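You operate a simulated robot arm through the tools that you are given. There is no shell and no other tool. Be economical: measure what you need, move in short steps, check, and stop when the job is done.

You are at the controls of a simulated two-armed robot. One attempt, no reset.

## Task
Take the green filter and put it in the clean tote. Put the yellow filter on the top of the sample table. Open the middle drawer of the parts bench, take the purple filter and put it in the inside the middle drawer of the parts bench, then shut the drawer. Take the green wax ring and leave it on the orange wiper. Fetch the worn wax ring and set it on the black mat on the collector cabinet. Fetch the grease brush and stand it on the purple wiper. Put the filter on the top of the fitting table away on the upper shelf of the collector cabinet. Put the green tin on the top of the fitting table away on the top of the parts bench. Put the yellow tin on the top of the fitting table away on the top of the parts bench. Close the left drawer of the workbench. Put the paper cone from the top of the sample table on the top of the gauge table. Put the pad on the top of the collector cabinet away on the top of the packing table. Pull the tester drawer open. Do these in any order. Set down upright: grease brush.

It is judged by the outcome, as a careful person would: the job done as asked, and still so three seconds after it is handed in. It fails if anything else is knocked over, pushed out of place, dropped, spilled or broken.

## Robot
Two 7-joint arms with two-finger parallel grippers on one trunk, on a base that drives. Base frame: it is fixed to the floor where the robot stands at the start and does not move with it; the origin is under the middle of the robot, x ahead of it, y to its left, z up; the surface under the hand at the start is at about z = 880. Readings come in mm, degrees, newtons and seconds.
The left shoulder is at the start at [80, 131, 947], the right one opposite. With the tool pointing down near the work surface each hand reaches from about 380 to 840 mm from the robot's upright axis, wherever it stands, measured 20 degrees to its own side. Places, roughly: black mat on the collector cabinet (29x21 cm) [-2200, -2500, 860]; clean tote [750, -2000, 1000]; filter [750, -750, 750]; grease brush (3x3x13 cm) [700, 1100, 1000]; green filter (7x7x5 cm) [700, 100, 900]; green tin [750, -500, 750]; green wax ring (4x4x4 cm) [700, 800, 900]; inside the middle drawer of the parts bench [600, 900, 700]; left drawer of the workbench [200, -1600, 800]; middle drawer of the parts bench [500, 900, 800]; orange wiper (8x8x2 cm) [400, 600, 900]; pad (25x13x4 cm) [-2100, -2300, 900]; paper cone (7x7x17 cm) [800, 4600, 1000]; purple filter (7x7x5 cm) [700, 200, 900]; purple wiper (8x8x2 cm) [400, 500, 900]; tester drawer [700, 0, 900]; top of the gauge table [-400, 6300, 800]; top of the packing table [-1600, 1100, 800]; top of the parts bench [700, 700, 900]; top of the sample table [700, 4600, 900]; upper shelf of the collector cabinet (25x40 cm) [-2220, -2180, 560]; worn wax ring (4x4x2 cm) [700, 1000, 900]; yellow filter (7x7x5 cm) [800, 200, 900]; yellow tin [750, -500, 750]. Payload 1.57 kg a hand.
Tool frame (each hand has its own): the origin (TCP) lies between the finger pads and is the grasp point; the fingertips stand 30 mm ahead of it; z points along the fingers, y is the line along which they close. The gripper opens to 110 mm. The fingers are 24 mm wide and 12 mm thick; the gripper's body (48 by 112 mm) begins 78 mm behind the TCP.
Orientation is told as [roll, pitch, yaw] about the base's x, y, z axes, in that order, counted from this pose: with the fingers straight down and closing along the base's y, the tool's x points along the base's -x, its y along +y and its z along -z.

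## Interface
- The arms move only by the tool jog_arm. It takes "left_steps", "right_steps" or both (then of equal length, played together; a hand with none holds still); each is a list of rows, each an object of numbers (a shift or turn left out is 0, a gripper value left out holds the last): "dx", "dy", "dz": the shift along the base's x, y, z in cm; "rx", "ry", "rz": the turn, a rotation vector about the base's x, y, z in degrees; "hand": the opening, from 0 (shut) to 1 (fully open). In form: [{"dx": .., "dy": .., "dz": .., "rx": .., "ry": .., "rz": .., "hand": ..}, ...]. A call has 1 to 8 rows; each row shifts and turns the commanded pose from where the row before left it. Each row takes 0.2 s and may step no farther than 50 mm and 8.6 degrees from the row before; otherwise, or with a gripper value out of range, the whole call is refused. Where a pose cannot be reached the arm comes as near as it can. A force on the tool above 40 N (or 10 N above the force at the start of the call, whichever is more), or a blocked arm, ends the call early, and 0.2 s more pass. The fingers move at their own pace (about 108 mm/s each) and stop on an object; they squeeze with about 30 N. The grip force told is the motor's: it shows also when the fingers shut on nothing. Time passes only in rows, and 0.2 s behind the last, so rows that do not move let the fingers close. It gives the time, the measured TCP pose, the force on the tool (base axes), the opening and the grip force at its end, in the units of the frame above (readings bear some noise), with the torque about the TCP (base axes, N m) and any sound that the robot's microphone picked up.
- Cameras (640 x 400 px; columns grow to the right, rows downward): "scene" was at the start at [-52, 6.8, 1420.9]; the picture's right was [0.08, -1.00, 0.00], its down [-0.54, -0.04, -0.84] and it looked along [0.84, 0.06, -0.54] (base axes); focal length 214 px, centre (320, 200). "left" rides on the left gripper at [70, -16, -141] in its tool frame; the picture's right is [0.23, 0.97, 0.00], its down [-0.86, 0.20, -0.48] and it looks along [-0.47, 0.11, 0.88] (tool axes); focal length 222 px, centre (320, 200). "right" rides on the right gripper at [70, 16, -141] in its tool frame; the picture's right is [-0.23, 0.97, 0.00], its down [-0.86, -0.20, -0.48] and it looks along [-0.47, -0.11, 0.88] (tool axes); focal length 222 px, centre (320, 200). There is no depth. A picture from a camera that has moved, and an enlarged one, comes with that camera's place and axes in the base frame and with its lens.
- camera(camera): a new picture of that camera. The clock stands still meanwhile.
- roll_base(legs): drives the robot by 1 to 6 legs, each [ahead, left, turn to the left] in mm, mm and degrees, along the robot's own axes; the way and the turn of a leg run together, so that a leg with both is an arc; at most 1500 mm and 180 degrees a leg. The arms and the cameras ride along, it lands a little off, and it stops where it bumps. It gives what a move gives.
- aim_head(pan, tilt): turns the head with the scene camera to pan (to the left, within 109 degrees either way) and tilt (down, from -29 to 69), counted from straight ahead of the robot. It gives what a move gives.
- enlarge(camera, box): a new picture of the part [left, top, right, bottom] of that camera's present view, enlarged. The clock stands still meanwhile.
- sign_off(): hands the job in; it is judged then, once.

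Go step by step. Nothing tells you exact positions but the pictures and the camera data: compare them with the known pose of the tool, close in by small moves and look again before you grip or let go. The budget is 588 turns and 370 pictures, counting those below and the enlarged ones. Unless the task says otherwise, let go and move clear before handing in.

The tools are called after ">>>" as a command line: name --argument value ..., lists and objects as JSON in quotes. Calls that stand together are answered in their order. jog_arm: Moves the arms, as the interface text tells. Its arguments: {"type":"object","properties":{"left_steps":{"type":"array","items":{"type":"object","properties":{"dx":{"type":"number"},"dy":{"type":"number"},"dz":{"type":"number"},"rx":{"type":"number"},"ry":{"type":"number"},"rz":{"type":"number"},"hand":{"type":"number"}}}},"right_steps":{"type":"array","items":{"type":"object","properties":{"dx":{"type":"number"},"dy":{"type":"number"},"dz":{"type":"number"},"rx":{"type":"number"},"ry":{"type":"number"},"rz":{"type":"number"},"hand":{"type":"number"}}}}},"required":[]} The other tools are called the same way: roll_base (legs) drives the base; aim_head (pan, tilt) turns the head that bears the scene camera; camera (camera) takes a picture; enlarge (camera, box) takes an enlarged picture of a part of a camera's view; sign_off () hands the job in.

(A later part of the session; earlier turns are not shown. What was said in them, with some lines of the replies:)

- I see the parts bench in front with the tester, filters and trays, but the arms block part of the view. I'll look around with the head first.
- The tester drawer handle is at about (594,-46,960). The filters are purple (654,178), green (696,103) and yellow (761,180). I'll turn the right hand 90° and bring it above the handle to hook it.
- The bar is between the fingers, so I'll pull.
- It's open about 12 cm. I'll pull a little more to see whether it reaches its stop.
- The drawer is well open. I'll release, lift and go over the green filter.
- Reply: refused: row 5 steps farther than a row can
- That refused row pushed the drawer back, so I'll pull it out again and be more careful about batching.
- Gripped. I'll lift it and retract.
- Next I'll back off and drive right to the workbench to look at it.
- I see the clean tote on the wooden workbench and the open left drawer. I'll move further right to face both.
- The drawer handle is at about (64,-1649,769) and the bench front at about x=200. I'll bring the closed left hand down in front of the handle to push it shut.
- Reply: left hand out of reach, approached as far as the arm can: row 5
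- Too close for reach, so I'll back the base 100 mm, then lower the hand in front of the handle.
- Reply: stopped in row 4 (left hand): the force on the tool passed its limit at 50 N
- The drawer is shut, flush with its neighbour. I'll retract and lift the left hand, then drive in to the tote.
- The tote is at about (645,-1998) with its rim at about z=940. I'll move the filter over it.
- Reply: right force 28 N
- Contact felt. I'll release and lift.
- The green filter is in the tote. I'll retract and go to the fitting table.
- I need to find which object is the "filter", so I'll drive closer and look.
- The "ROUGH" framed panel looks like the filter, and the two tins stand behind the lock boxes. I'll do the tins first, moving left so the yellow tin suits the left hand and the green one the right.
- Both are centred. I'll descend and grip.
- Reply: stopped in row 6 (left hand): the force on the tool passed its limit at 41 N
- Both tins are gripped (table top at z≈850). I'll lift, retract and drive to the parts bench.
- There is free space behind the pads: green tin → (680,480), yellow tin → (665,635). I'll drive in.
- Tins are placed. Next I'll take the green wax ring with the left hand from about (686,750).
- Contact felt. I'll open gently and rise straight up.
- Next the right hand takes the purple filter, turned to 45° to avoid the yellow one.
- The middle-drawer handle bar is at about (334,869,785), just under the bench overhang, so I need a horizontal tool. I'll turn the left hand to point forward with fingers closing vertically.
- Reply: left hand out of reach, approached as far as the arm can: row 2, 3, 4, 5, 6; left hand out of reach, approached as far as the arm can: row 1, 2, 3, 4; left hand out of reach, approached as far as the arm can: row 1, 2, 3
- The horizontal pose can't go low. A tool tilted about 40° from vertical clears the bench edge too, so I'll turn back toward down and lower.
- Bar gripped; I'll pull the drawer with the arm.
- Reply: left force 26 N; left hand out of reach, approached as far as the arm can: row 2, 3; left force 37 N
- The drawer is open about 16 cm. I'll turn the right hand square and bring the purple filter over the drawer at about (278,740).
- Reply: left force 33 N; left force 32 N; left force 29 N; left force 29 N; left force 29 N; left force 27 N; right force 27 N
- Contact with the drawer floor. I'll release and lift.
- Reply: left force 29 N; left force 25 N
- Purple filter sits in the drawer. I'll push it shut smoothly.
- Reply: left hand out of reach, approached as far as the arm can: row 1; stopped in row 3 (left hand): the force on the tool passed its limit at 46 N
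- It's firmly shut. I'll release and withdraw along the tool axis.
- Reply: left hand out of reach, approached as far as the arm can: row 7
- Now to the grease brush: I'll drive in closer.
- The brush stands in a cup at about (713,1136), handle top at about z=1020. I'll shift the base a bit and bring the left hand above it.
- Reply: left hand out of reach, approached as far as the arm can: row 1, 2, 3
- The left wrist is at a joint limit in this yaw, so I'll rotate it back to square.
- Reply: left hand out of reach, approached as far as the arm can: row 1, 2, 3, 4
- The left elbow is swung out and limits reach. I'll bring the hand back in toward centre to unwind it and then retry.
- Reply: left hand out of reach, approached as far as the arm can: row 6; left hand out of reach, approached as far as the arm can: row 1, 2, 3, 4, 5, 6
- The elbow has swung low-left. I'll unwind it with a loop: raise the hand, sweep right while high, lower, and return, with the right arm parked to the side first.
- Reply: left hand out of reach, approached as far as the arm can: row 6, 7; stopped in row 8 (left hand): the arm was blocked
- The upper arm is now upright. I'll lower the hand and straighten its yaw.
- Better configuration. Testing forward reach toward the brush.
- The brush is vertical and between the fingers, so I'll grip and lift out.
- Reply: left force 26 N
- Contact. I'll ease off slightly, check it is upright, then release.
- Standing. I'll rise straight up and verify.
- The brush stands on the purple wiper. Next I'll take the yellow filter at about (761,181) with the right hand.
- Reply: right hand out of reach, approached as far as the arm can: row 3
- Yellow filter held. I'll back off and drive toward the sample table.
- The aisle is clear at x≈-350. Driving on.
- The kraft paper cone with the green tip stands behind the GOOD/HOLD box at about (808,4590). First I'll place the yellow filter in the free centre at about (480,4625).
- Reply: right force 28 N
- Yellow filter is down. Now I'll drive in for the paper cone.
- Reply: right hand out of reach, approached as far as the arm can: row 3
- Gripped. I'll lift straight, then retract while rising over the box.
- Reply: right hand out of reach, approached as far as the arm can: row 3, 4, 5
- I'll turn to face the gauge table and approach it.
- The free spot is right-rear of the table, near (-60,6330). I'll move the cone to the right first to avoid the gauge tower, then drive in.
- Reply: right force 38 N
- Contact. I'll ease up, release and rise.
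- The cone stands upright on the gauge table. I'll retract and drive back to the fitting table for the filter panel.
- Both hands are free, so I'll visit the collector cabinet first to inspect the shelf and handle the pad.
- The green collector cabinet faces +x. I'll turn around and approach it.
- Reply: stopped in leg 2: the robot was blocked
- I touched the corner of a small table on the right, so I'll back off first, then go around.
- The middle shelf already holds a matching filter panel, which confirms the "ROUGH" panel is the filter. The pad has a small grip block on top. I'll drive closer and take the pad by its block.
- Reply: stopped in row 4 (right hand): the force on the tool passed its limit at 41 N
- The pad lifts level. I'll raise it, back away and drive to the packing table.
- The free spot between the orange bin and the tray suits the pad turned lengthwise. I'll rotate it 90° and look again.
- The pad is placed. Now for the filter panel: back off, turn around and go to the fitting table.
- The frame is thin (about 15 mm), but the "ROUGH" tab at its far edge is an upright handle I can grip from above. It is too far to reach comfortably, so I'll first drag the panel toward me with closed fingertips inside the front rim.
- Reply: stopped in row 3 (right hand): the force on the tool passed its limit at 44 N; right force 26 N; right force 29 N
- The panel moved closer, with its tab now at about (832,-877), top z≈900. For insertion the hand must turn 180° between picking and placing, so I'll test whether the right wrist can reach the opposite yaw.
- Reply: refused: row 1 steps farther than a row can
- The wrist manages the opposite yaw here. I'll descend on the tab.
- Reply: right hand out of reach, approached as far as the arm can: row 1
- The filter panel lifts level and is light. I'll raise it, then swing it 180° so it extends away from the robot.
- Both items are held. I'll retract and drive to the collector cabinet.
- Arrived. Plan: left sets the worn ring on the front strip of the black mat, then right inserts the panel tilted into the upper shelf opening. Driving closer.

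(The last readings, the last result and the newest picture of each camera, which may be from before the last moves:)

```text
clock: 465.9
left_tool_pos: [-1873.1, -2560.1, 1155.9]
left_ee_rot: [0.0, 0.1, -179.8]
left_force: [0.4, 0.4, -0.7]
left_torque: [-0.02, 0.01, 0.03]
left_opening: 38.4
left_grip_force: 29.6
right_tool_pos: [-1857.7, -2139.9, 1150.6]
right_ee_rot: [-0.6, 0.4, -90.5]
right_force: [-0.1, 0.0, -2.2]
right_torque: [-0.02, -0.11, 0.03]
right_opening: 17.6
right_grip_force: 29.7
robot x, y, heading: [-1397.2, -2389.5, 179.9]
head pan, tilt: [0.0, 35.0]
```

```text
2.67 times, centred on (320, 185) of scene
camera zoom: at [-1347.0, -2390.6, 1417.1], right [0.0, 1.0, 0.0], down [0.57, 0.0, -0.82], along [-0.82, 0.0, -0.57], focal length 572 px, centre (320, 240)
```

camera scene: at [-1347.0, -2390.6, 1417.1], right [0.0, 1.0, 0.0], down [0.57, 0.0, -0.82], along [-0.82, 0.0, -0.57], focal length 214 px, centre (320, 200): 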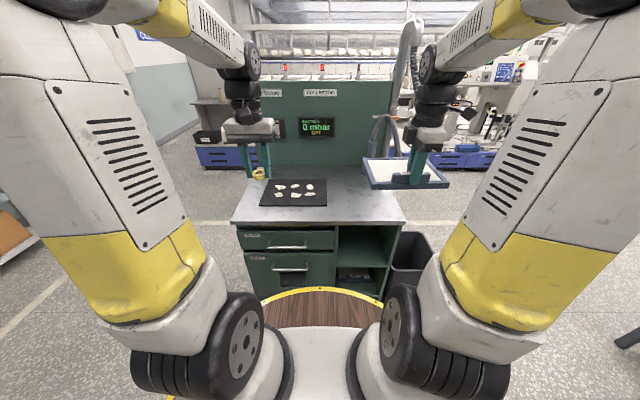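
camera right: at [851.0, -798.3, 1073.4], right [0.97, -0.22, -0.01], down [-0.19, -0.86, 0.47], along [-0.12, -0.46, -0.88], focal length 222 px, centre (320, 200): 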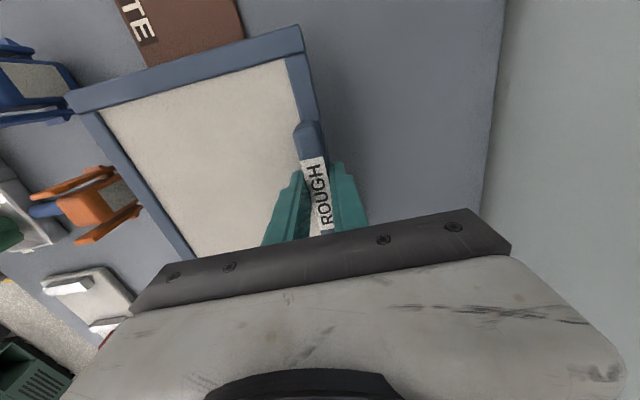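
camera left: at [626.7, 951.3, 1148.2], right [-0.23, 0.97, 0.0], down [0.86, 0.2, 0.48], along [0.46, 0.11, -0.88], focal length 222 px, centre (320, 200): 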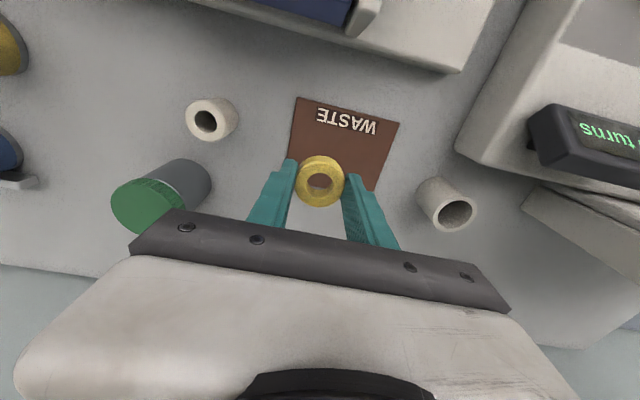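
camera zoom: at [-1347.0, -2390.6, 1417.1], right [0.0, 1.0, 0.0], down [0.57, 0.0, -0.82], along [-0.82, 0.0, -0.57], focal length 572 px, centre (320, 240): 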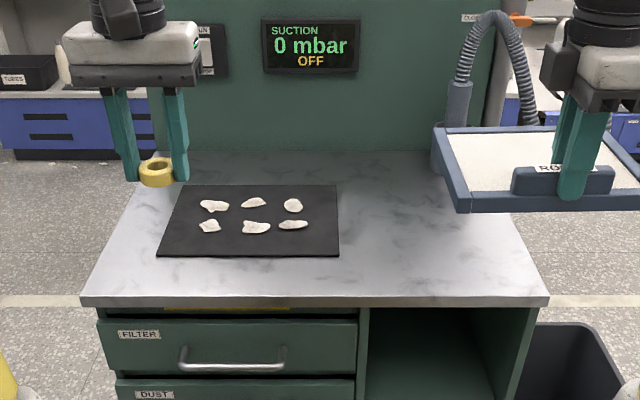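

>>> jog_arm --left_steps '[{"dx": -4.5, "dy": 1}, {"dx": -4.5, "dy": 1}, {"dx": -4.5, "dy": 1}, {"dx": -4.5, "dy": 1}, {"dx": -4.5, "dy": 1}, {"dx": -3.5, "dy": 1}, {"dz": -4}, {}]'

>>> jog_arm --left_steps '[{"dz": -5}, {"dz": -5}, {"dz": -4}, {}]'

>>> camera --camera "left"

>>> enlarge --camera "scene" --box '[220, 110, 420, 260]'

```text
clock: 467.7
left_tool_pos: [-2132.6, -2500.0, 1116.2]
left_ee_rot: [0.0, 0.1, -179.7]
left_force: [0.0, -0.4, -0.3]
left_torque: [0.03, -0.01, 0.02]
left_opening: 37.9
left_grip_force: 30.0
right_tool_pos: [-1858.3, -2140.9, 1150.5]
right_ee_rot: [-0.5, 0.4, -90.4]
right_force: [-0.9, 0.4, -2.0]
right_torque: [0.01, -0.16, -0.03]
right_opening: 17.3
right_grip_force: 29.7
robot x, y, heading: [-1398.7, -2391.0, 180.0]
head pan, tilt: [0.0, 35.0]
```

```text
clock: 468.7
left_tool_pos: [-2134.8, -2499.5, 976.4]
left_ee_rot: [0.0, 0.0, -179.8]
left_force: [-0.6, -0.8, 0.1]
left_torque: [-0.02, 0.02, 0.0]
left_opening: 38.2
left_grip_force: 30.1
right_tool_pos: [-1858.0, -2140.1, 1152.1]
right_ee_rot: [-0.6, 0.3, -90.4]
right_force: [0.2, 0.1, -1.5]
right_torque: [-0.04, -0.12, -0.02]
right_opening: 17.3
right_grip_force: 30.2
robot x, y, heading: [-1395.3, -2388.3, 179.9]
head pan, tilt: [0.0, 35.0]
```

```text
167 pictures are left
camera left: at [-2062.5, -2484.2, 1118.0], right [0.23, -0.97, 0.0], down [-0.85, -0.2, 0.48], along [-0.47, -0.11, -0.88], focal length 222 px, centre (320, 200)
```

left: 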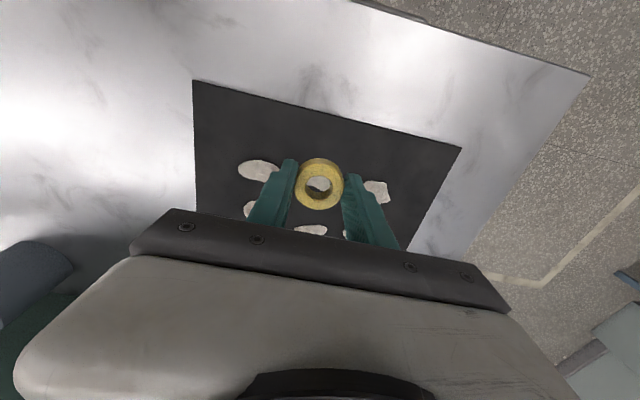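

```text
2.67 times, centred on (320, 185) of scene
camera zoom: at [-1347.1, -2390.5, 1417.1], right [0.0, 1.0, 0.0], down [0.57, 0.0, -0.82], along [-0.82, 0.0, -0.57], focal length 572 px, centre (320, 240)
```

zoom: 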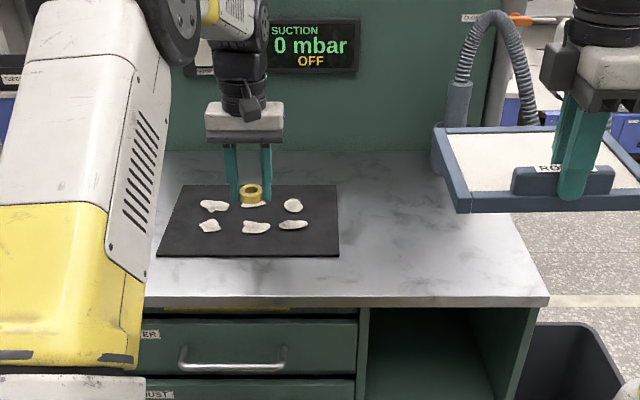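

>>> jog_arm --left_steps '[{"dx": 0.5, "dz": -3}, {"dz": -3}, {"dz": -1}, {"dz": -0.5}, {}]'

>>> jog_arm --left_steps '[{"dz": -0.3}, {"dz": -0.3}, {}]'

```text
clock: 469.9
left_tool_pos: [-2129.0, -2498.9, 899.9]
left_ee_rot: [0.1, 0.0, -179.9]
left_force: [0.2, 0.5, -0.2]
left_torque: [0.01, 0.01, -0.02]
left_opening: 38.3
left_grip_force: 29.9
right_tool_pos: [-1858.8, -2140.4, 1152.0]
right_ee_rot: [-0.5, 0.4, -90.4]
right_force: [0.0, -0.4, -1.7]
right_torque: [0.02, -0.14, 0.01]
right_opening: 17.7
right_grip_force: 30.1
robot x, y, heading: [-1394.5, -2393.1, 179.9]
head pan, tilt: [0.0, 35.0]
```

```text
clock: 470.7
left_tool_pos: [-2129.7, -2499.6, 895.5]
left_ee_rot: [0.0, 0.0, -179.8]
left_force: [4.0, 0.1, 13.5]
left_torque: [-0.17, -0.17, 0.1]
left_opening: 38.0
left_grip_force: 30.4
right_tool_pos: [-1858.2, -2140.1, 1150.8]
right_ee_rot: [-0.5, 0.4, -90.5]
right_force: [-0.2, 0.5, -1.2]
right_torque: [-0.02, -0.11, 0.0]
right_opening: 17.7
right_grip_force: 29.9
robot x, y, heading: [-1398.7, -2391.3, 180.0]
head pan, tilt: [0.0, 35.0]
```

Contact. I'll release and lift.

>>> jog_arm --left_steps '[{"hand": 0.5}, {}, {"dz": 3}, {"dz": 5}, {"dz": 5}, {"dz": 5}, {"dz": 5}, {}]'

>>> enlarge --camera "scene" --box '[220, 110, 420, 260]'

```text
clock: 472.5
left_tool_pos: [-2130.8, -2498.7, 1124.7]
left_ee_rot: [0.0, -0.1, -180.0]
left_force: [0.5, 0.9, -0.1]
left_torque: [-0.01, 0.0, 0.02]
left_opening: 55.0
left_grip_force: 0.1
right_tool_pos: [-1859.3, -2140.1, 1151.5]
right_ee_rot: [-0.4, 0.4, -90.4]
right_force: [0.5, 0.0, -0.9]
right_torque: [0.01, -0.14, 0.01]
right_opening: 17.7
right_grip_force: 29.8
robot x, y, heading: [-1398.1, -2388.0, 180.1]
head pan, tilt: [0.0, 35.0]
```

```text
2.67 times, centred on (320, 185) of scene
camera zoom: at [-1347.1, -2390.5, 1417.1], right [0.0, 1.0, 0.0], down [0.57, 0.0, -0.82], along [-0.82, 0.0, -0.57], focal length 572 px, centre (320, 240)
```

zoom: 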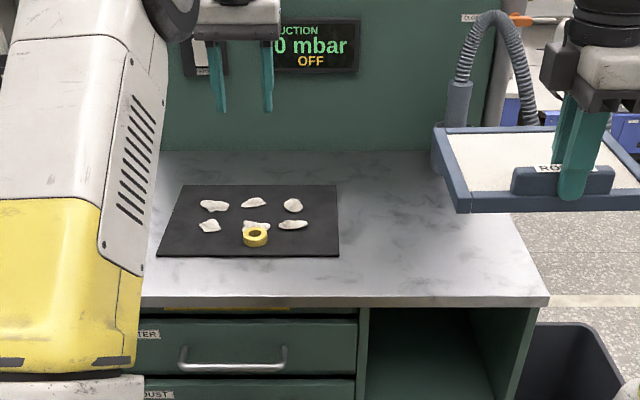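

The worn ring is on the mat. I'll retract the left hand, back up slightly and lower the panel in front of the shelf.

>>> jog_arm --left_steps '[{"dx": 4.5}, {"dx": 4.5}, {"dx": 4.5}, {"dx": 4.5}, {"dx": 4.5, "dy": -1}, {"dx": 4, "dy": -2}]' --right_steps '[{"dx": 1, "dy": -1}, {"dx": 1, "dy": -1}, {"dy": -1}, {"dy": -1}, {"dy": -1}, {"dy": -0.9, "rz": 0.4, "rx": 0.4}]'

>>> roll_base --legs '[[-60, 0, 0]]'

>>> jog_arm --right_steps '[{"dz": -5}, {"dz": -5}, {"dz": -5}, {"dz": -5}, {"dz": -5}]'

>>> camera --camera "scene"

```text
clock: 473.9
left_tool_pos: [-1864.4, -2529.6, 1125.5]
left_ee_rot: [0.0, -0.1, -179.8]
left_force: [-0.8, 0.4, -0.2]
left_torque: [-0.01, -0.03, 0.04]
left_opening: 54.9
left_grip_force: 0.1
right_tool_pos: [-1837.3, -2199.5, 1152.0]
right_ee_rot: [-0.4, 0.9, -90.0]
right_force: [-0.4, 0.3, -1.5]
right_torque: [-0.01, -0.18, 0.02]
right_opening: 17.4
right_grip_force: 29.9
robot x, y, heading: [-1398.8, -2390.9, 180.0]
head pan, tilt: [0.0, 35.0]
```

```text
clock: 474.9
left_tool_pos: [-1804.9, -2530.1, 1124.0]
left_ee_rot: [0.1, 0.1, -179.9]
left_force: [0.9, 0.5, 0.2]
left_torque: [-0.02, -0.01, 0.01]
left_opening: 54.9
left_grip_force: 0.0
right_tool_pos: [-1778.0, -2199.1, 1152.0]
right_ee_rot: [-0.4, 1.0, -90.0]
right_force: [0.2, 0.1, -1.9]
right_torque: [-0.03, -0.1, -0.04]
right_opening: 17.6
right_grip_force: 30.1
robot x, y, heading: [-1335.7, -2394.6, 179.9]
head pan, tilt: [0.0, 35.0]
```

```text
clock: 476.1
left_tool_pos: [-1805.3, -2531.2, 1124.8]
left_ee_rot: [-0.1, 0.1, -179.9]
left_force: [0.6, -0.5, 0.1]
left_torque: [0.01, 0.04, 0.0]
left_opening: 55.0
left_grip_force: 0.0
right_tool_pos: [-1776.9, -2198.6, 901.1]
right_ee_rot: [-0.5, 0.7, -90.1]
right_force: [0.5, 0.6, -2.1]
right_torque: [0.05, -0.11, 0.02]
right_opening: 17.3
right_grip_force: 29.9
robot x, y, heading: [-1340.1, -2390.7, 180.0]
head pan, tilt: [0.0, 35.0]
```

```text
164 pictures are left
camera scene: at [-1286.5, -2390.7, 1417.1], right [0.0, 1.0, 0.0], down [0.57, 0.0, -0.82], along [-0.82, 0.0, -0.57], focal length 214 px, centre (320, 200)
```

scene: 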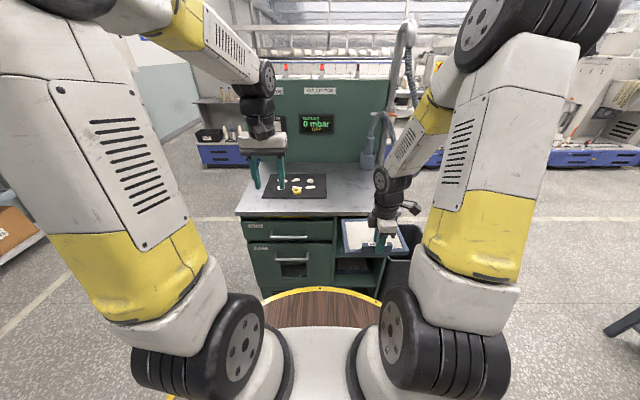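

>>> jog_arm --right_steps '[{"dz": -5}, {"dz": -5, "ry": 5}, {"dz": -5, "ry": 5}, {"dz": -5, "ry": 5}, {"dz": -4}, {}]'

>>> enlarge --camera "scene" --box '[300, 170, 440, 310]'

>>> camera --camera "right"

```text
clock: 477.4
left_tool_pos: [-1806.2, -2530.6, 1125.8]
left_ee_rot: [0.0, 0.0, -179.9]
left_force: [0.2, -0.2, -0.2]
left_torque: [0.01, 0.02, 0.0]
left_opening: 55.1
left_grip_force: 0.0
right_tool_pos: [-1777.6, -2197.8, 660.9]
right_ee_rot: [-15.5, 0.8, -90.2]
right_force: [0.2, -1.0, -2.1]
right_torque: [0.02, -0.1, -0.01]
right_opening: 17.5
right_grip_force: 30.9
robot x, y, heading: [-1336.9, -2394.3, 180.0]
head pan, tilt: [0.0, 35.0]
```

```text
2.86 times, centred on (370, 240) of scene
camera zoom: at [-1286.9, -2390.6, 1417.1], right [0.0, 1.0, 0.0], down [0.57, 0.0, -0.82], along [-0.82, 0.0, -0.57], focal length 613 px, centre (177, 86)
```

zoom: 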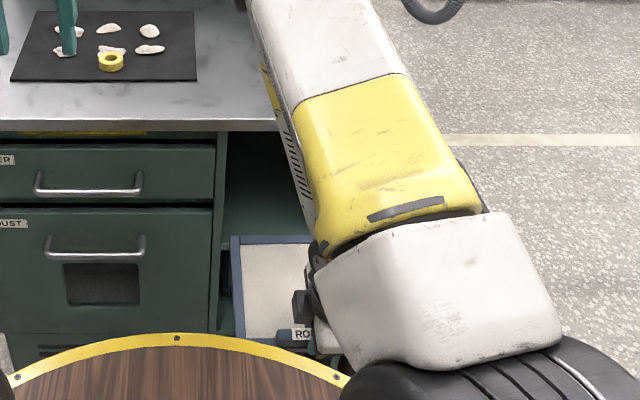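

```text
162 pictures are left
camera right: at [-1723.2, -2131.5, 793.7], right [0.94, -0.23, -0.26], down [-0.07, -0.86, 0.5], along [-0.34, -0.45, -0.82], focal length 222 px, centre (320, 200)
```

right: 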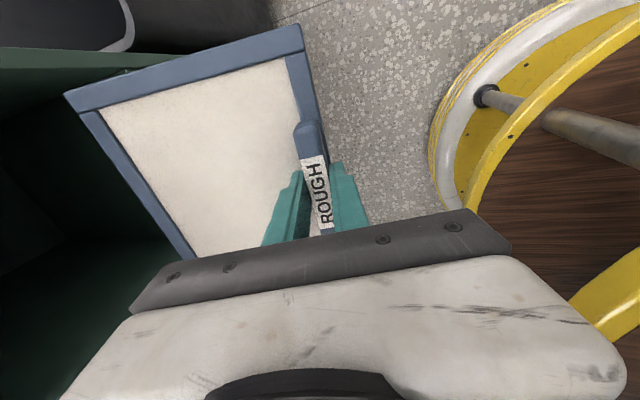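

The panel is aligned with about 20 mm clearance on each side. I'll move forward into the opening.

>>> jog_arm --right_steps '[{"dx": -4, "ry": 2.5}, {"dx": -4, "ry": 2.5}, {"dx": -4}, {"dx": -4}, {}]'

>>> camera --camera "right"

>>> camera --camera "scene"

```text
clock: 478.6
left_tool_pos: [-1804.6, -2529.8, 1123.9]
left_ee_rot: [0.0, 0.0, -179.9]
left_force: [0.2, 0.0, 0.3]
left_torque: [-0.03, 0.03, 0.04]
left_opening: 55.1
left_grip_force: 0.0
right_tool_pos: [-1937.0, -2198.3, 661.9]
right_ee_rot: [-20.6, 0.8, -90.3]
right_force: [0.3, -0.1, -1.1]
right_torque: [0.04, -0.13, 0.0]
right_opening: 17.7
right_grip_force: 30.0
robot x, y, heading: [-1336.7, -2389.8, 180.1]
head pan, tilt: [0.0, 35.0]
```

```text
161 pictures are left
camera right: at [-1871.1, -2131.6, 789.3], right [0.91, -0.23, -0.34], down [-0.02, -0.86, 0.51], along [-0.41, -0.45, -0.79], focal length 222 px, centre (320, 200)
```

right: 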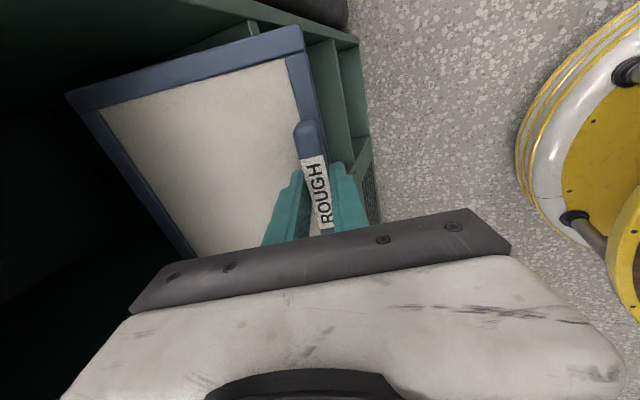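

```text
160 pictures are left
camera scene: at [-1287.0, -2390.6, 1417.1], right [0.0, 1.0, 0.0], down [0.57, 0.0, -0.82], along [-0.82, 0.0, -0.57], focal length 214 px, centre (320, 200)
```

scene: 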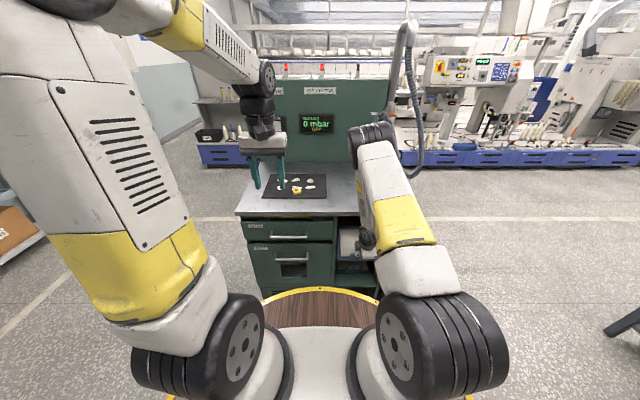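

>>> jog_arm --right_steps '[{"dx": -1.5}, {"dx": -1.5}, {"dx": -1.5}, {"dx": -1}, {}]'

>>> camera --camera "right"

>>> enlarge --camera "scene" --box '[280, 110, 460, 310]'

```text
clock: 479.9
left_tool_pos: [-1805.0, -2530.6, 1124.9]
left_ee_rot: [0.0, -0.1, -180.0]
left_force: [0.2, -0.3, -0.2]
left_torque: [0.04, 0.0, -0.02]
left_opening: 55.1
left_grip_force: 0.1
right_tool_pos: [-1992.4, -2198.9, 661.9]
right_ee_rot: [-20.5, 0.8, -90.3]
right_force: [-1.0, -0.3, -2.3]
right_torque: [0.03, -0.14, 0.0]
right_opening: 17.6
right_grip_force: 29.9
robot x, y, heading: [-1332.6, -2391.7, 180.1]
head pan, tilt: [0.0, 35.0]
```

```text
159 pictures are left
camera right: at [-1926.8, -2131.9, 788.9], right [0.91, -0.23, -0.34], down [-0.02, -0.86, 0.51], along [-0.41, -0.45, -0.79], focal length 222 px, centre (320, 200)
```

right: 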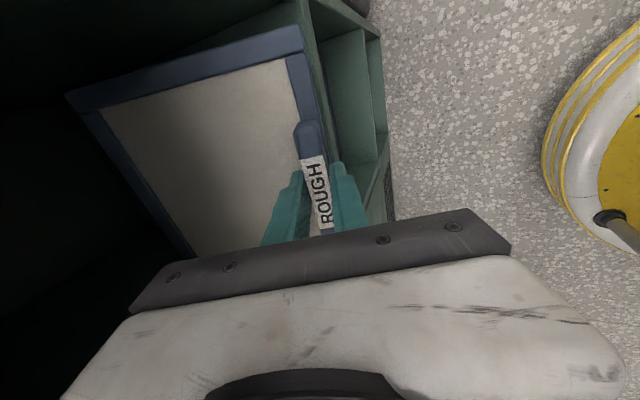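

```text
2.00 times, centred on (370, 210) of scene
camera zoom: at [-1287.0, -2390.6, 1417.1], right [0.0, 1.0, 0.0], down [0.57, 0.0, -0.82], along [-0.82, 0.0, -0.57], focal length 429 px, centre (220, 180)
```

zoom: 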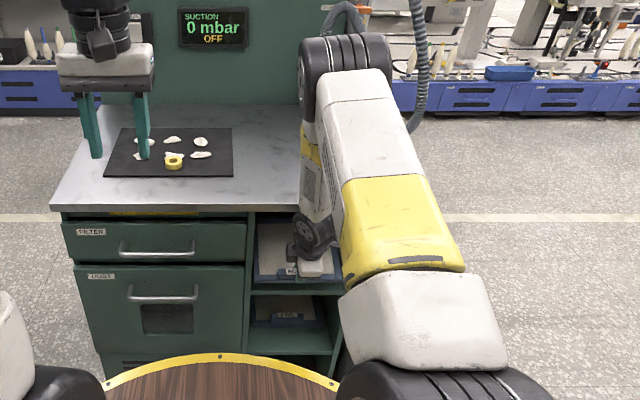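

>>> jog_arm --right_steps '[{"dz": -1.5}, {"dz": -1.5}, {"dz": -1}, {"dz": -0.5}, {}]'

>>> camera --camera "right"

```text
clock: 481.1
left_tool_pos: [-1802.9, -2530.1, 1124.4]
left_ee_rot: [-0.1, 0.0, -179.9]
left_force: [-0.6, 1.3, 0.0]
left_torque: [0.05, -0.01, -0.01]
left_opening: 55.0
left_grip_force: 0.0
right_tool_pos: [-1992.3, -2198.8, 617.9]
right_ee_rot: [-20.5, 0.8, -90.3]
right_force: [-0.7, 0.0, -1.8]
right_torque: [0.0, -0.15, 0.05]
right_opening: 17.5
right_grip_force: 29.7
robot x, y, heading: [-1336.0, -2393.6, 180.2]
head pan, tilt: [0.0, 35.0]
```

```text
157 pictures are left
camera right: at [-1926.5, -2131.5, 743.7], right [0.91, -0.23, -0.34], down [-0.02, -0.86, 0.51], along [-0.41, -0.45, -0.79], focal length 222 px, centre (320, 200)
```

right: 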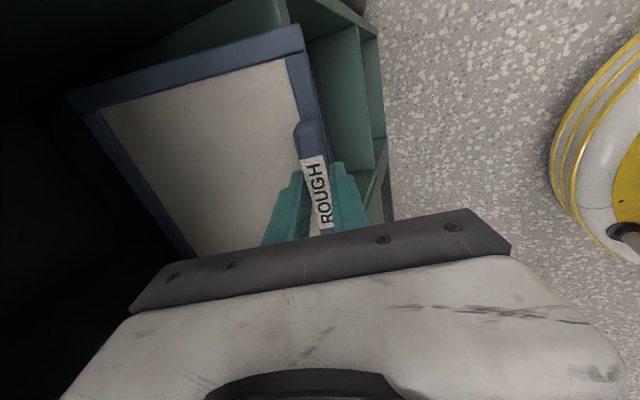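

>>> jog_arm --right_steps '[{"dz": -0.4}, {"dz": -0.4}, {"dz": -0.3}, {}]'

```text
clock: 481.9
left_tool_pos: [-1803.5, -2530.5, 1123.6]
left_ee_rot: [0.0, 0.0, -179.8]
left_force: [0.0, 0.1, 0.5]
left_torque: [0.04, 0.0, 0.01]
left_opening: 55.0
left_grip_force: 0.0
right_tool_pos: [-1994.2, -2198.1, 609.2]
right_ee_rot: [-20.8, 0.8, -90.3]
right_force: [12.1, -0.1, 19.4]
right_torque: [-0.35, -0.26, 0.2]
right_opening: 17.5
right_grip_force: 29.4
robot x, y, heading: [-1335.7, -2387.8, 179.8]
head pan, tilt: [0.0, 35.0]
stopped in row 4 (right hand): the force on the tool passed its limit at 43 N (the readings are from after the stop); the commanded pose is now the measured one
```

Contact with the shelf. I'll reduce the tilt a little, then open in small increments so the panel settles gently.

>>> jog_arm --right_steps '[{"dz": 0.3, "ry": -1.5}, {"ry": -1.5, "dz": 0.1}, {"ry": -1.5, "dz": 0.1}, {}]'

>>> jog_arm --right_steps '[{"hand": 0.17}, {"hand": 0.18}, {"hand": 0.19}, {"hand": 0.2}, {"hand": 0.21}, {"hand": 0.22}, {"hand": 0.23}, {"hand": 0.24}]'

>>> camera --camera "right"

```text
clock: 482.9
left_tool_pos: [-1805.0, -2529.5, 1124.6]
left_ee_rot: [0.0, 0.1, -179.9]
left_force: [-0.7, -0.8, -0.2]
left_torque: [-0.01, 0.0, -0.04]
left_opening: 55.1
left_grip_force: 0.1
right_tool_pos: [-1994.9, -2197.5, 613.6]
right_ee_rot: [-16.1, 0.7, -90.1]
right_force: [0.1, -0.3, -1.7]
right_torque: [-0.03, -0.13, 0.01]
right_opening: 17.6
right_grip_force: 30.2
robot x, y, heading: [-1338.5, -2391.7, 180.0]
head pan, tilt: [0.0, 35.0]
```

```text
clock: 484.7
left_tool_pos: [-1804.7, -2530.9, 1126.2]
left_ee_rot: [-0.2, 0.0, -180.0]
left_force: [-0.6, 0.3, -0.4]
left_torque: [0.02, -0.01, 0.0]
left_opening: 54.9
left_grip_force: 0.0
right_tool_pos: [-1994.4, -2198.6, 612.7]
right_ee_rot: [-16.2, 0.7, -90.3]
right_force: [0.0, 0.4, -0.7]
right_torque: [0.01, -0.02, -0.01]
right_opening: 27.1
right_grip_force: 0.7
robot x, y, heading: [-1339.3, -2390.0, 179.9]
head pan, tilt: [0.0, 35.0]
```

```text
156 pictures are left
camera right: at [-1938.1, -2131.2, 744.5], right [0.93, -0.23, -0.27], down [-0.06, -0.86, 0.5], along [-0.35, -0.45, -0.82], focal length 222 px, centre (320, 200)
```

right: 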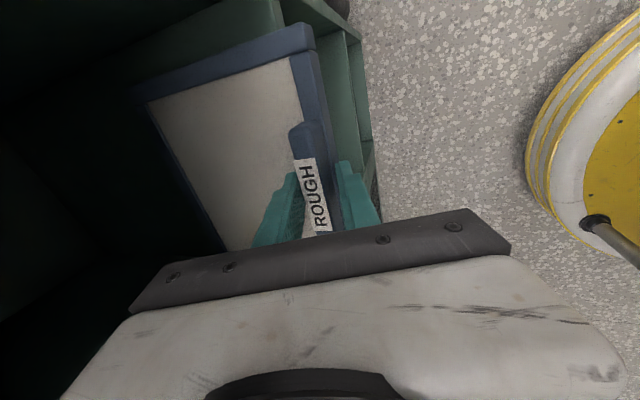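

The panel settled flat. I'll open more and withdraw upward along the tool axis.

>>> jog_arm --right_steps '[{"hand": 0.42}, {}, {"dx": 0.5, "dz": 1.9}, {"dx": 0.6, "dz": 1.9}, {"dx": 1.5, "dz": 1.5}, {"dx": 4}, {"dx": 4}, {"dx": 4}]'

>>> camera --camera "right"

>>> enlarge --camera "scene" --box '[280, 170, 440, 310]'

```text
clock: 486.5
left_tool_pos: [-1804.5, -2530.4, 1125.2]
left_ee_rot: [0.0, 0.0, -179.8]
left_force: [0.2, 0.4, -0.2]
left_torque: [-0.03, -0.02, 0.01]
left_opening: 55.2
left_grip_force: 0.0
right_tool_pos: [-1849.6, -2199.2, 665.8]
right_ee_rot: [-16.3, 0.8, -90.3]
right_force: [-0.2, -0.1, -1.1]
right_torque: [0.02, -0.01, -0.03]
right_opening: 46.2
right_grip_force: 0.2
robot x, y, heading: [-1335.7, -2391.5, 180.0]
head pan, tilt: [0.0, 35.0]
```

```text
155 pictures are left
camera right: at [-1792.3, -2132.0, 798.8], right [0.93, -0.23, -0.28], down [-0.06, -0.86, 0.5], along [-0.35, -0.45, -0.82], focal length 222 px, centre (320, 200)
```

right: 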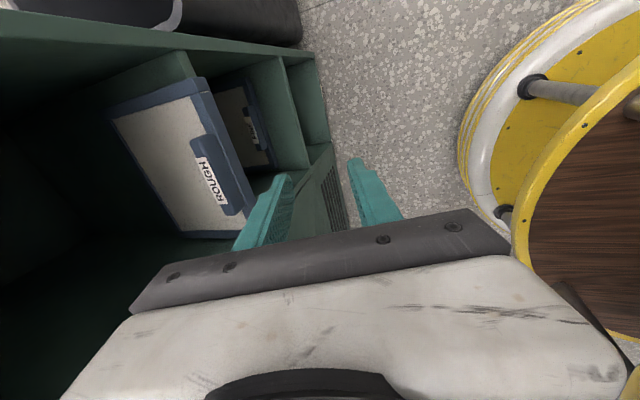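

```text
2.86 times, centred on (360, 240) of scene
camera zoom: at [-1287.0, -2390.5, 1417.1], right [0.0, 1.0, 0.0], down [0.57, 0.0, -0.82], along [-0.82, 0.0, -0.57], focal length 613 px, centre (206, 86)
```

zoom: 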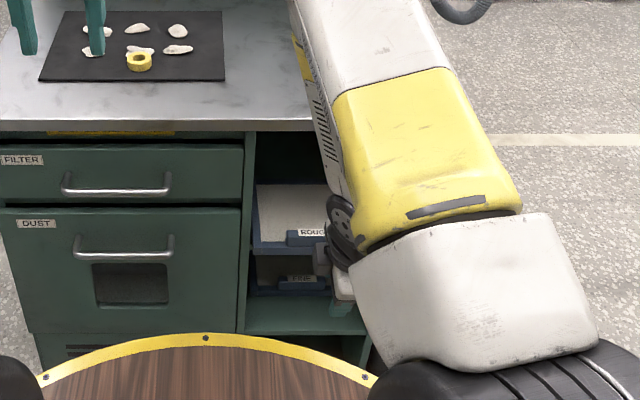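

The panel is on the upper shelf with its front edge slightly proud. I'll nudge it further in with closed, tilted fingers against the tab.

>>> jog_arm --right_steps '[{"hand": 0, "ry": 6}, {"ry": 6, "dz": -2}, {"dz": -2.3}, {"dx": -4}, {"dx": -4}, {"dx": -2}, {}]'

>>> camera --camera "right"

```text
clock: 488.1
left_tool_pos: [-1804.4, -2529.7, 1124.4]
left_ee_rot: [0.0, 0.0, -179.9]
left_force: [-0.8, 0.0, 0.0]
left_torque: [-0.04, 0.02, 0.0]
left_opening: 55.1
left_grip_force: 0.2
right_tool_pos: [-1949.3, -2197.3, 621.5]
right_ee_rot: [-28.2, 0.7, -90.4]
right_force: [1.1, 0.2, 0.6]
right_torque: [-0.01, -0.01, -0.02]
right_opening: 0.2
right_grip_force: 21.8
robot x, y, heading: [-1335.0, -2386.7, 180.0]
head pan, tilt: [0.0, 35.0]
```

```text
153 pictures are left
camera right: at [-1866.0, -2131.0, 739.7], right [0.86, -0.23, -0.46], down [0.04, -0.86, 0.5], along [-0.51, -0.45, -0.73], focal length 222 px, centre (320, 200)
```

right: 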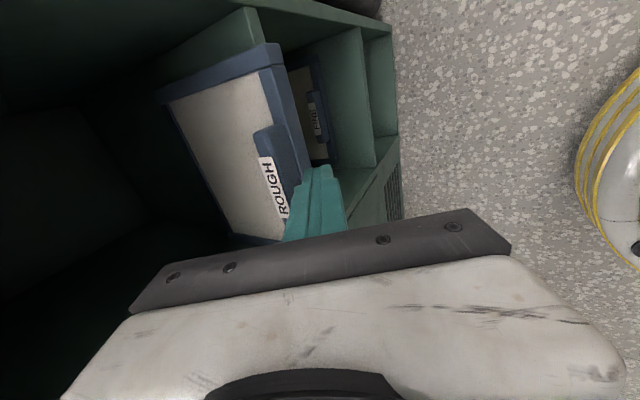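

>>> jog_arm --right_steps '[{"dx": -1}, {"dx": -1}, {"dx": -1}, {"dx": -1}, {"dx": -0.8}, {}]'

>>> camera --camera "right"

```text
clock: 489.5
left_tool_pos: [-1804.7, -2529.6, 1123.9]
left_ee_rot: [0.0, 0.0, -179.9]
left_force: [0.3, -0.2, -0.6]
left_torque: [-0.01, 0.03, 0.0]
left_opening: 55.0
left_grip_force: 0.1
right_tool_pos: [-1997.4, -2197.8, 623.9]
right_ee_rot: [-28.2, 0.8, -90.3]
right_force: [-0.1, -0.1, 0.6]
right_torque: [0.0, 0.0, -0.01]
right_opening: 0.0
right_grip_force: 21.4
robot x, y, heading: [-1338.5, -2394.2, 180.2]
head pan, tilt: [0.0, 35.0]
```

```text
152 pictures are left
camera right: at [-1914.6, -2131.1, 740.6], right [0.86, -0.23, -0.46], down [0.04, -0.86, 0.5], along [-0.51, -0.45, -0.73], focal length 222 px, centre (320, 200)
```

right: 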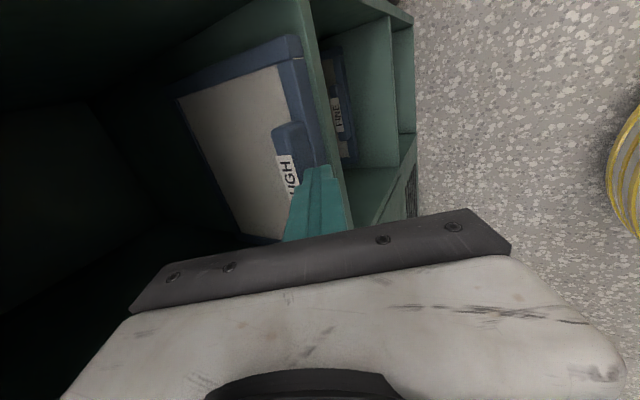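

The panel is now fully inside on the shelf. I'll withdraw and verify.

>>> jog_arm --right_steps '[{"dx": 2, "dz": 0.5}, {"dx": 4, "dz": 1}, {"dx": 4.5}, {"dx": 4.5}, {"dx": 4.5}, {"dx": 3, "ry": -5}, {"ry": -8}, {"ry": -8}]'

>>> jog_arm --right_steps '[{"ry": -7, "dz": 3}, {"dz": 5}, {"dz": 5}, {"dz": 5}, {"dz": 5}, {"dz": 5}, {"dz": 5}, {"dz": 5}]'

>>> roll_base --legs '[[-350, 0, 0]]'

>>> enlarge --camera "scene" --box '[220, 120, 420, 280]'

```text
clock: 491.3
left_tool_pos: [-1805.4, -2530.2, 1125.0]
left_ee_rot: [0.0, 0.0, -180.0]
left_force: [-0.1, 0.1, -0.4]
left_torque: [0.03, 0.03, 0.0]
left_opening: 54.8
left_grip_force: 0.1
right_tool_pos: [-1772.5, -2197.7, 637.5]
right_ee_rot: [-7.2, 0.8, -90.2]
right_force: [0.5, -0.2, -0.3]
right_torque: [-0.02, -0.02, 0.0]
right_opening: 0.0
right_grip_force: 20.9
robot x, y, heading: [-1336.0, -2390.5, 180.1]
head pan, tilt: [0.0, 35.0]
```

```text
clock: 493.1
left_tool_pos: [-1805.4, -2529.9, 1123.8]
left_ee_rot: [0.0, 0.0, -179.9]
left_force: [0.4, 1.0, -0.3]
left_torque: [0.0, -0.02, 0.01]
left_opening: 54.8
left_grip_force: 0.0
right_tool_pos: [-1771.9, -2199.3, 1018.2]
right_ee_rot: [-0.3, 0.9, -90.1]
right_force: [0.0, 1.2, 0.1]
right_torque: [0.01, 0.0, 0.02]
right_opening: 0.4
right_grip_force: 21.0
robot x, y, heading: [-1336.2, -2391.3, 180.0]
head pan, tilt: [0.0, 35.0]
```

```text
clock: 495.4
left_tool_pos: [-1454.3, -2531.3, 1125.5]
left_ee_rot: [0.0, 0.0, -179.8]
left_force: [0.9, 0.8, -0.3]
left_torque: [-0.02, 0.04, 0.01]
left_opening: 54.9
left_grip_force: 0.0
right_tool_pos: [-1420.5, -2200.0, 1017.8]
right_ee_rot: [-0.3, 0.9, -89.9]
right_force: [0.0, -0.2, 0.1]
right_torque: [0.01, -0.01, -0.02]
right_opening: 0.0
right_grip_force: 21.8
robot x, y, heading: [-987.3, -2390.3, -179.7]
head pan, tilt: [0.0, 35.0]
```

```text
2.50 times, centred on (320, 200) of scene
camera zoom: at [-935.7, -2390.4, 1417.1], right [0.0, 1.0, 0.0], down [0.57, 0.0, -0.82], along [-0.82, 0.0, -0.57], focal length 536 px, centre (320, 200)
```

zoom: 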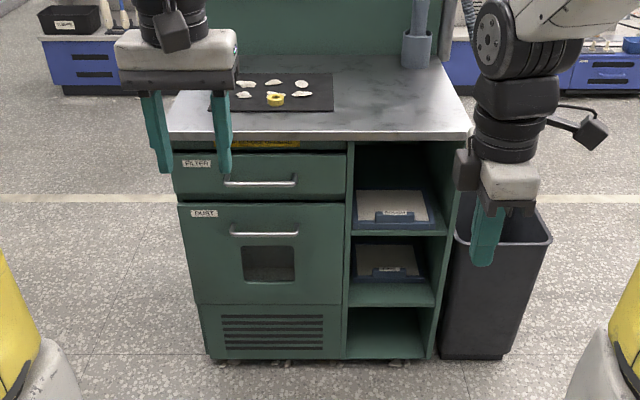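

The filter sits on the upper shelf beside the matching one below, and the ring is on the mat. One quick final look back at the benches before handing in.

>>> roll_base --legs '[[0, 0, -120], [600, 0, 0], [1400, 0, 0]]'

>>> aim_head --pan -30 --tilt 25

>>> camera --camera "scene"

```text
clock: 510.3
left_tool_pos: [171.6, -219.9, 1124.4]
left_ee_rot: [-0.2, 0.1, 58.5]
left_force: [0.1, 0.1, 0.6]
left_torque: [0.0, 0.0, -0.01]
left_opening: 55.2
left_grip_force: 0.1
right_tool_pos: [436.5, -421.9, 1017.4]
right_ee_rot: [-0.3, 0.9, 148.4]
right_force: [-0.4, 0.2, 0.3]
right_torque: [0.0, -0.02, 0.02]
right_opening: 0.2
right_grip_force: 21.0
robot x, y, heading: [46.2, -687.9, 58.4]
head pan, tilt: [0.0, 35.0]
stopped in leg 3: the robot was blocked; the commanded pose is now the measured one
```

```text
clock: 511.3
left_tool_pos: [172.3, -219.9, 1124.2]
left_ee_rot: [0.0, 0.0, 58.5]
left_force: [0.3, -0.5, -0.8]
left_torque: [-0.01, 0.04, -0.03]
left_opening: 55.0
left_grip_force: 0.0
right_tool_pos: [436.6, -421.5, 1018.1]
right_ee_rot: [-0.2, 0.9, 148.4]
right_force: [-0.8, -0.9, 0.8]
right_torque: [-0.02, -0.01, -0.02]
right_opening: 0.1
right_grip_force: 21.2
robot x, y, heading: [45.9, -690.8, 58.3]
head pan, tilt: [-30.0, 25.0]
```

```text
150 pictures are left
camera scene: at [52.1, -766.7, 1432.8], right [0.48, -0.88, 0.0], down [-0.37, -0.2, -0.91], along [0.8, 0.43, -0.42], focal length 214 px, centre (320, 200)
```

scene: 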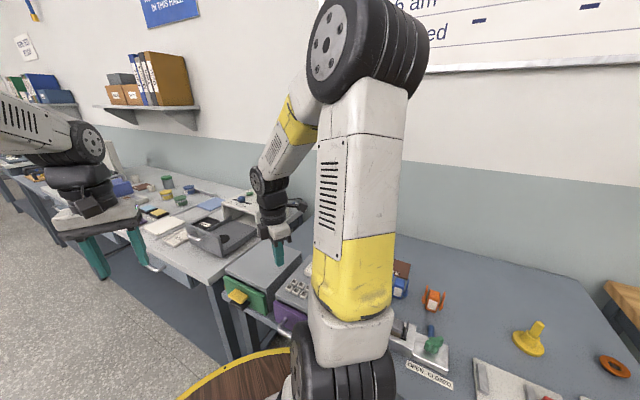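

I drifted toward the fitting table and touched it. I'll back straight out and check nothing shifted.

>>> roll_base --legs '[[-450, 0, 0], [0, 200, -58.4]]'

>>> aim_head --pan 0 --tilt 28

>>> camera --camera "scene"

>>> enlarge --camera "scene" --box '[180, 140, 480, 300]'

```text
clock: 516.6
left_tool_pos: [184.6, -765.1, 1124.6]
left_ee_rot: [0.0, 0.1, 0.1]
left_force: [0.7, -0.3, -0.6]
left_torque: [-0.01, -0.01, 0.0]
left_opening: 55.1
left_grip_force: 0.0
right_tool_pos: [151.3, -1096.4, 1017.3]
right_ee_rot: [-0.3, 1.0, 90.1]
right_force: [0.2, -1.2, -0.2]
right_torque: [0.04, -0.02, -0.01]
right_opening: 0.0
right_grip_force: 20.5
robot x, y, heading: [-284.6, -901.1, 0.0]
head pan, tilt: [-30.0, 25.0]
```

```text
clock: 517.5
left_tool_pos: [184.0, -763.9, 1124.5]
left_ee_rot: [0.0, 0.1, 0.1]
left_force: [-0.6, 0.6, -0.3]
left_torque: [-0.01, 0.02, 0.02]
left_opening: 55.0
left_grip_force: 0.1
right_tool_pos: [151.5, -1096.1, 1018.0]
right_ee_rot: [-0.3, 0.9, 90.0]
right_force: [0.6, 0.1, 0.3]
right_torque: [0.0, 0.01, -0.03]
right_opening: 0.0
right_grip_force: 20.8
robot x, y, heading: [-287.2, -903.4, -0.2]
head pan, tilt: [0.0, 28.0]
```

```text
149 pictures are left
camera scene: at [-333.3, -904.2, 1428.1], right [0.0, -1.0, 0.0], down [-0.47, 0.0, -0.88], along [0.88, 0.0, -0.47], focal length 214 px, centre (320, 200)
```

scene: 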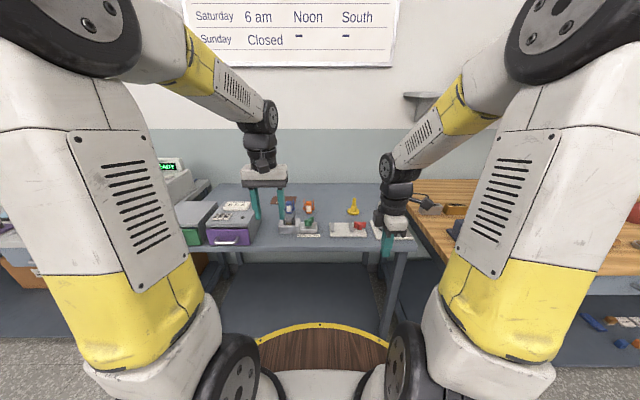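

```text
2.13 times, centred on (330, 220) of scene
camera zoom: at [-333.3, -904.2, 1428.1], right [0.0, -1.0, 0.0], down [-0.47, 0.0, -0.88], along [0.88, 0.0, -0.47], focal length 458 px, centre (299, 157)
```

zoom: 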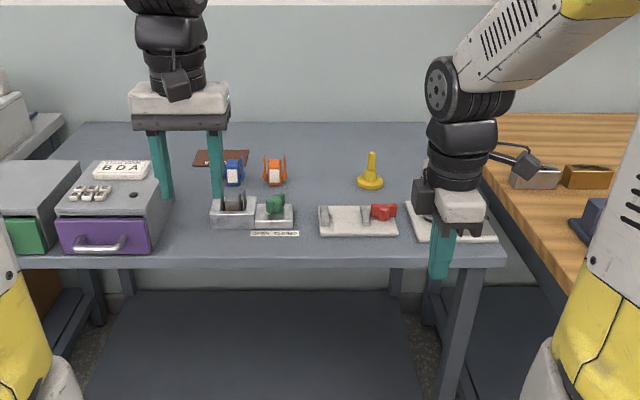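

The fitting table is intact. One look at the parts bench.

>>> roll_base --legs '[[-100, 0, 0], [0, 1250, 0]]'

>>> enlarge --camera "scene" --box '[140, 130, 500, 320]'

```text
clock: 524.5
left_tool_pos: [81.8, 477.9, 1124.5]
left_ee_rot: [-0.1, 0.1, 0.2]
left_force: [0.4, -0.3, 0.4]
left_torque: [0.0, 0.01, -0.02]
left_opening: 55.0
left_grip_force: 0.0
right_tool_pos: [49.8, 147.1, 1018.2]
right_ee_rot: [-0.3, 0.9, 90.2]
right_force: [-0.3, -0.2, -0.6]
right_torque: [0.01, 0.01, 0.0]
right_opening: 0.0
right_grip_force: 21.7
robot x, y, heading: [-386.5, 337.8, 0.1]
head pan, tilt: [0.0, 28.0]
```

```text
1.78 times, centred on (320, 225) of scene
camera zoom: at [-435.3, 337.3, 1428.1], right [0.0, -1.0, 0.0], down [-0.47, 0.0, -0.88], along [0.88, 0.0, -0.47], focal length 381 px, centre (320, 156)
```

zoom: 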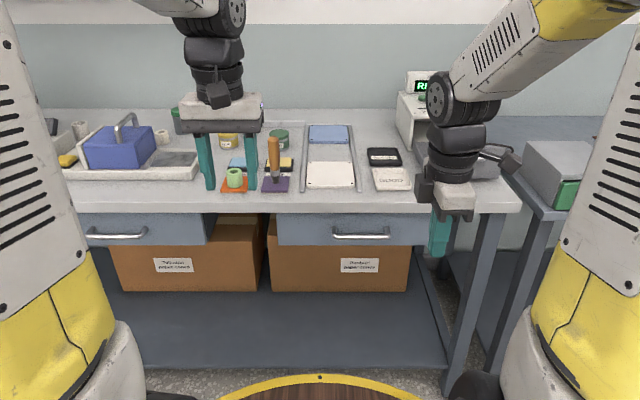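

The brush stands on the purple wiper, the green ring is on the orange wiper, both tins are in place and the middle drawer is shut. The tester drawer is behind the hand in this view but was left open earlier. Handing in.

>>> sign_off

```text
The job is handed in.
```

I did all thirteen jobs and handed them in; I don't have the judging result.

- **"Filter" on the fitting table:** I took this to be the framed panel marked "ROUGH", because a matching panel was already on the collector cabinet's middle shelf. It is now on the upper shelf.
- **Base bumps:** The base touched a small table by the packing table, and later the fitting table. Nothing had moved on the fitting table when I checked. I saw nothing wrong at the small table, but I had no earlier view of it to compare.
- **Tester drawer:** I left it open about 16 cm. It was hidden behind the robot's hand in the last picture, so I didn't check it again at the end.
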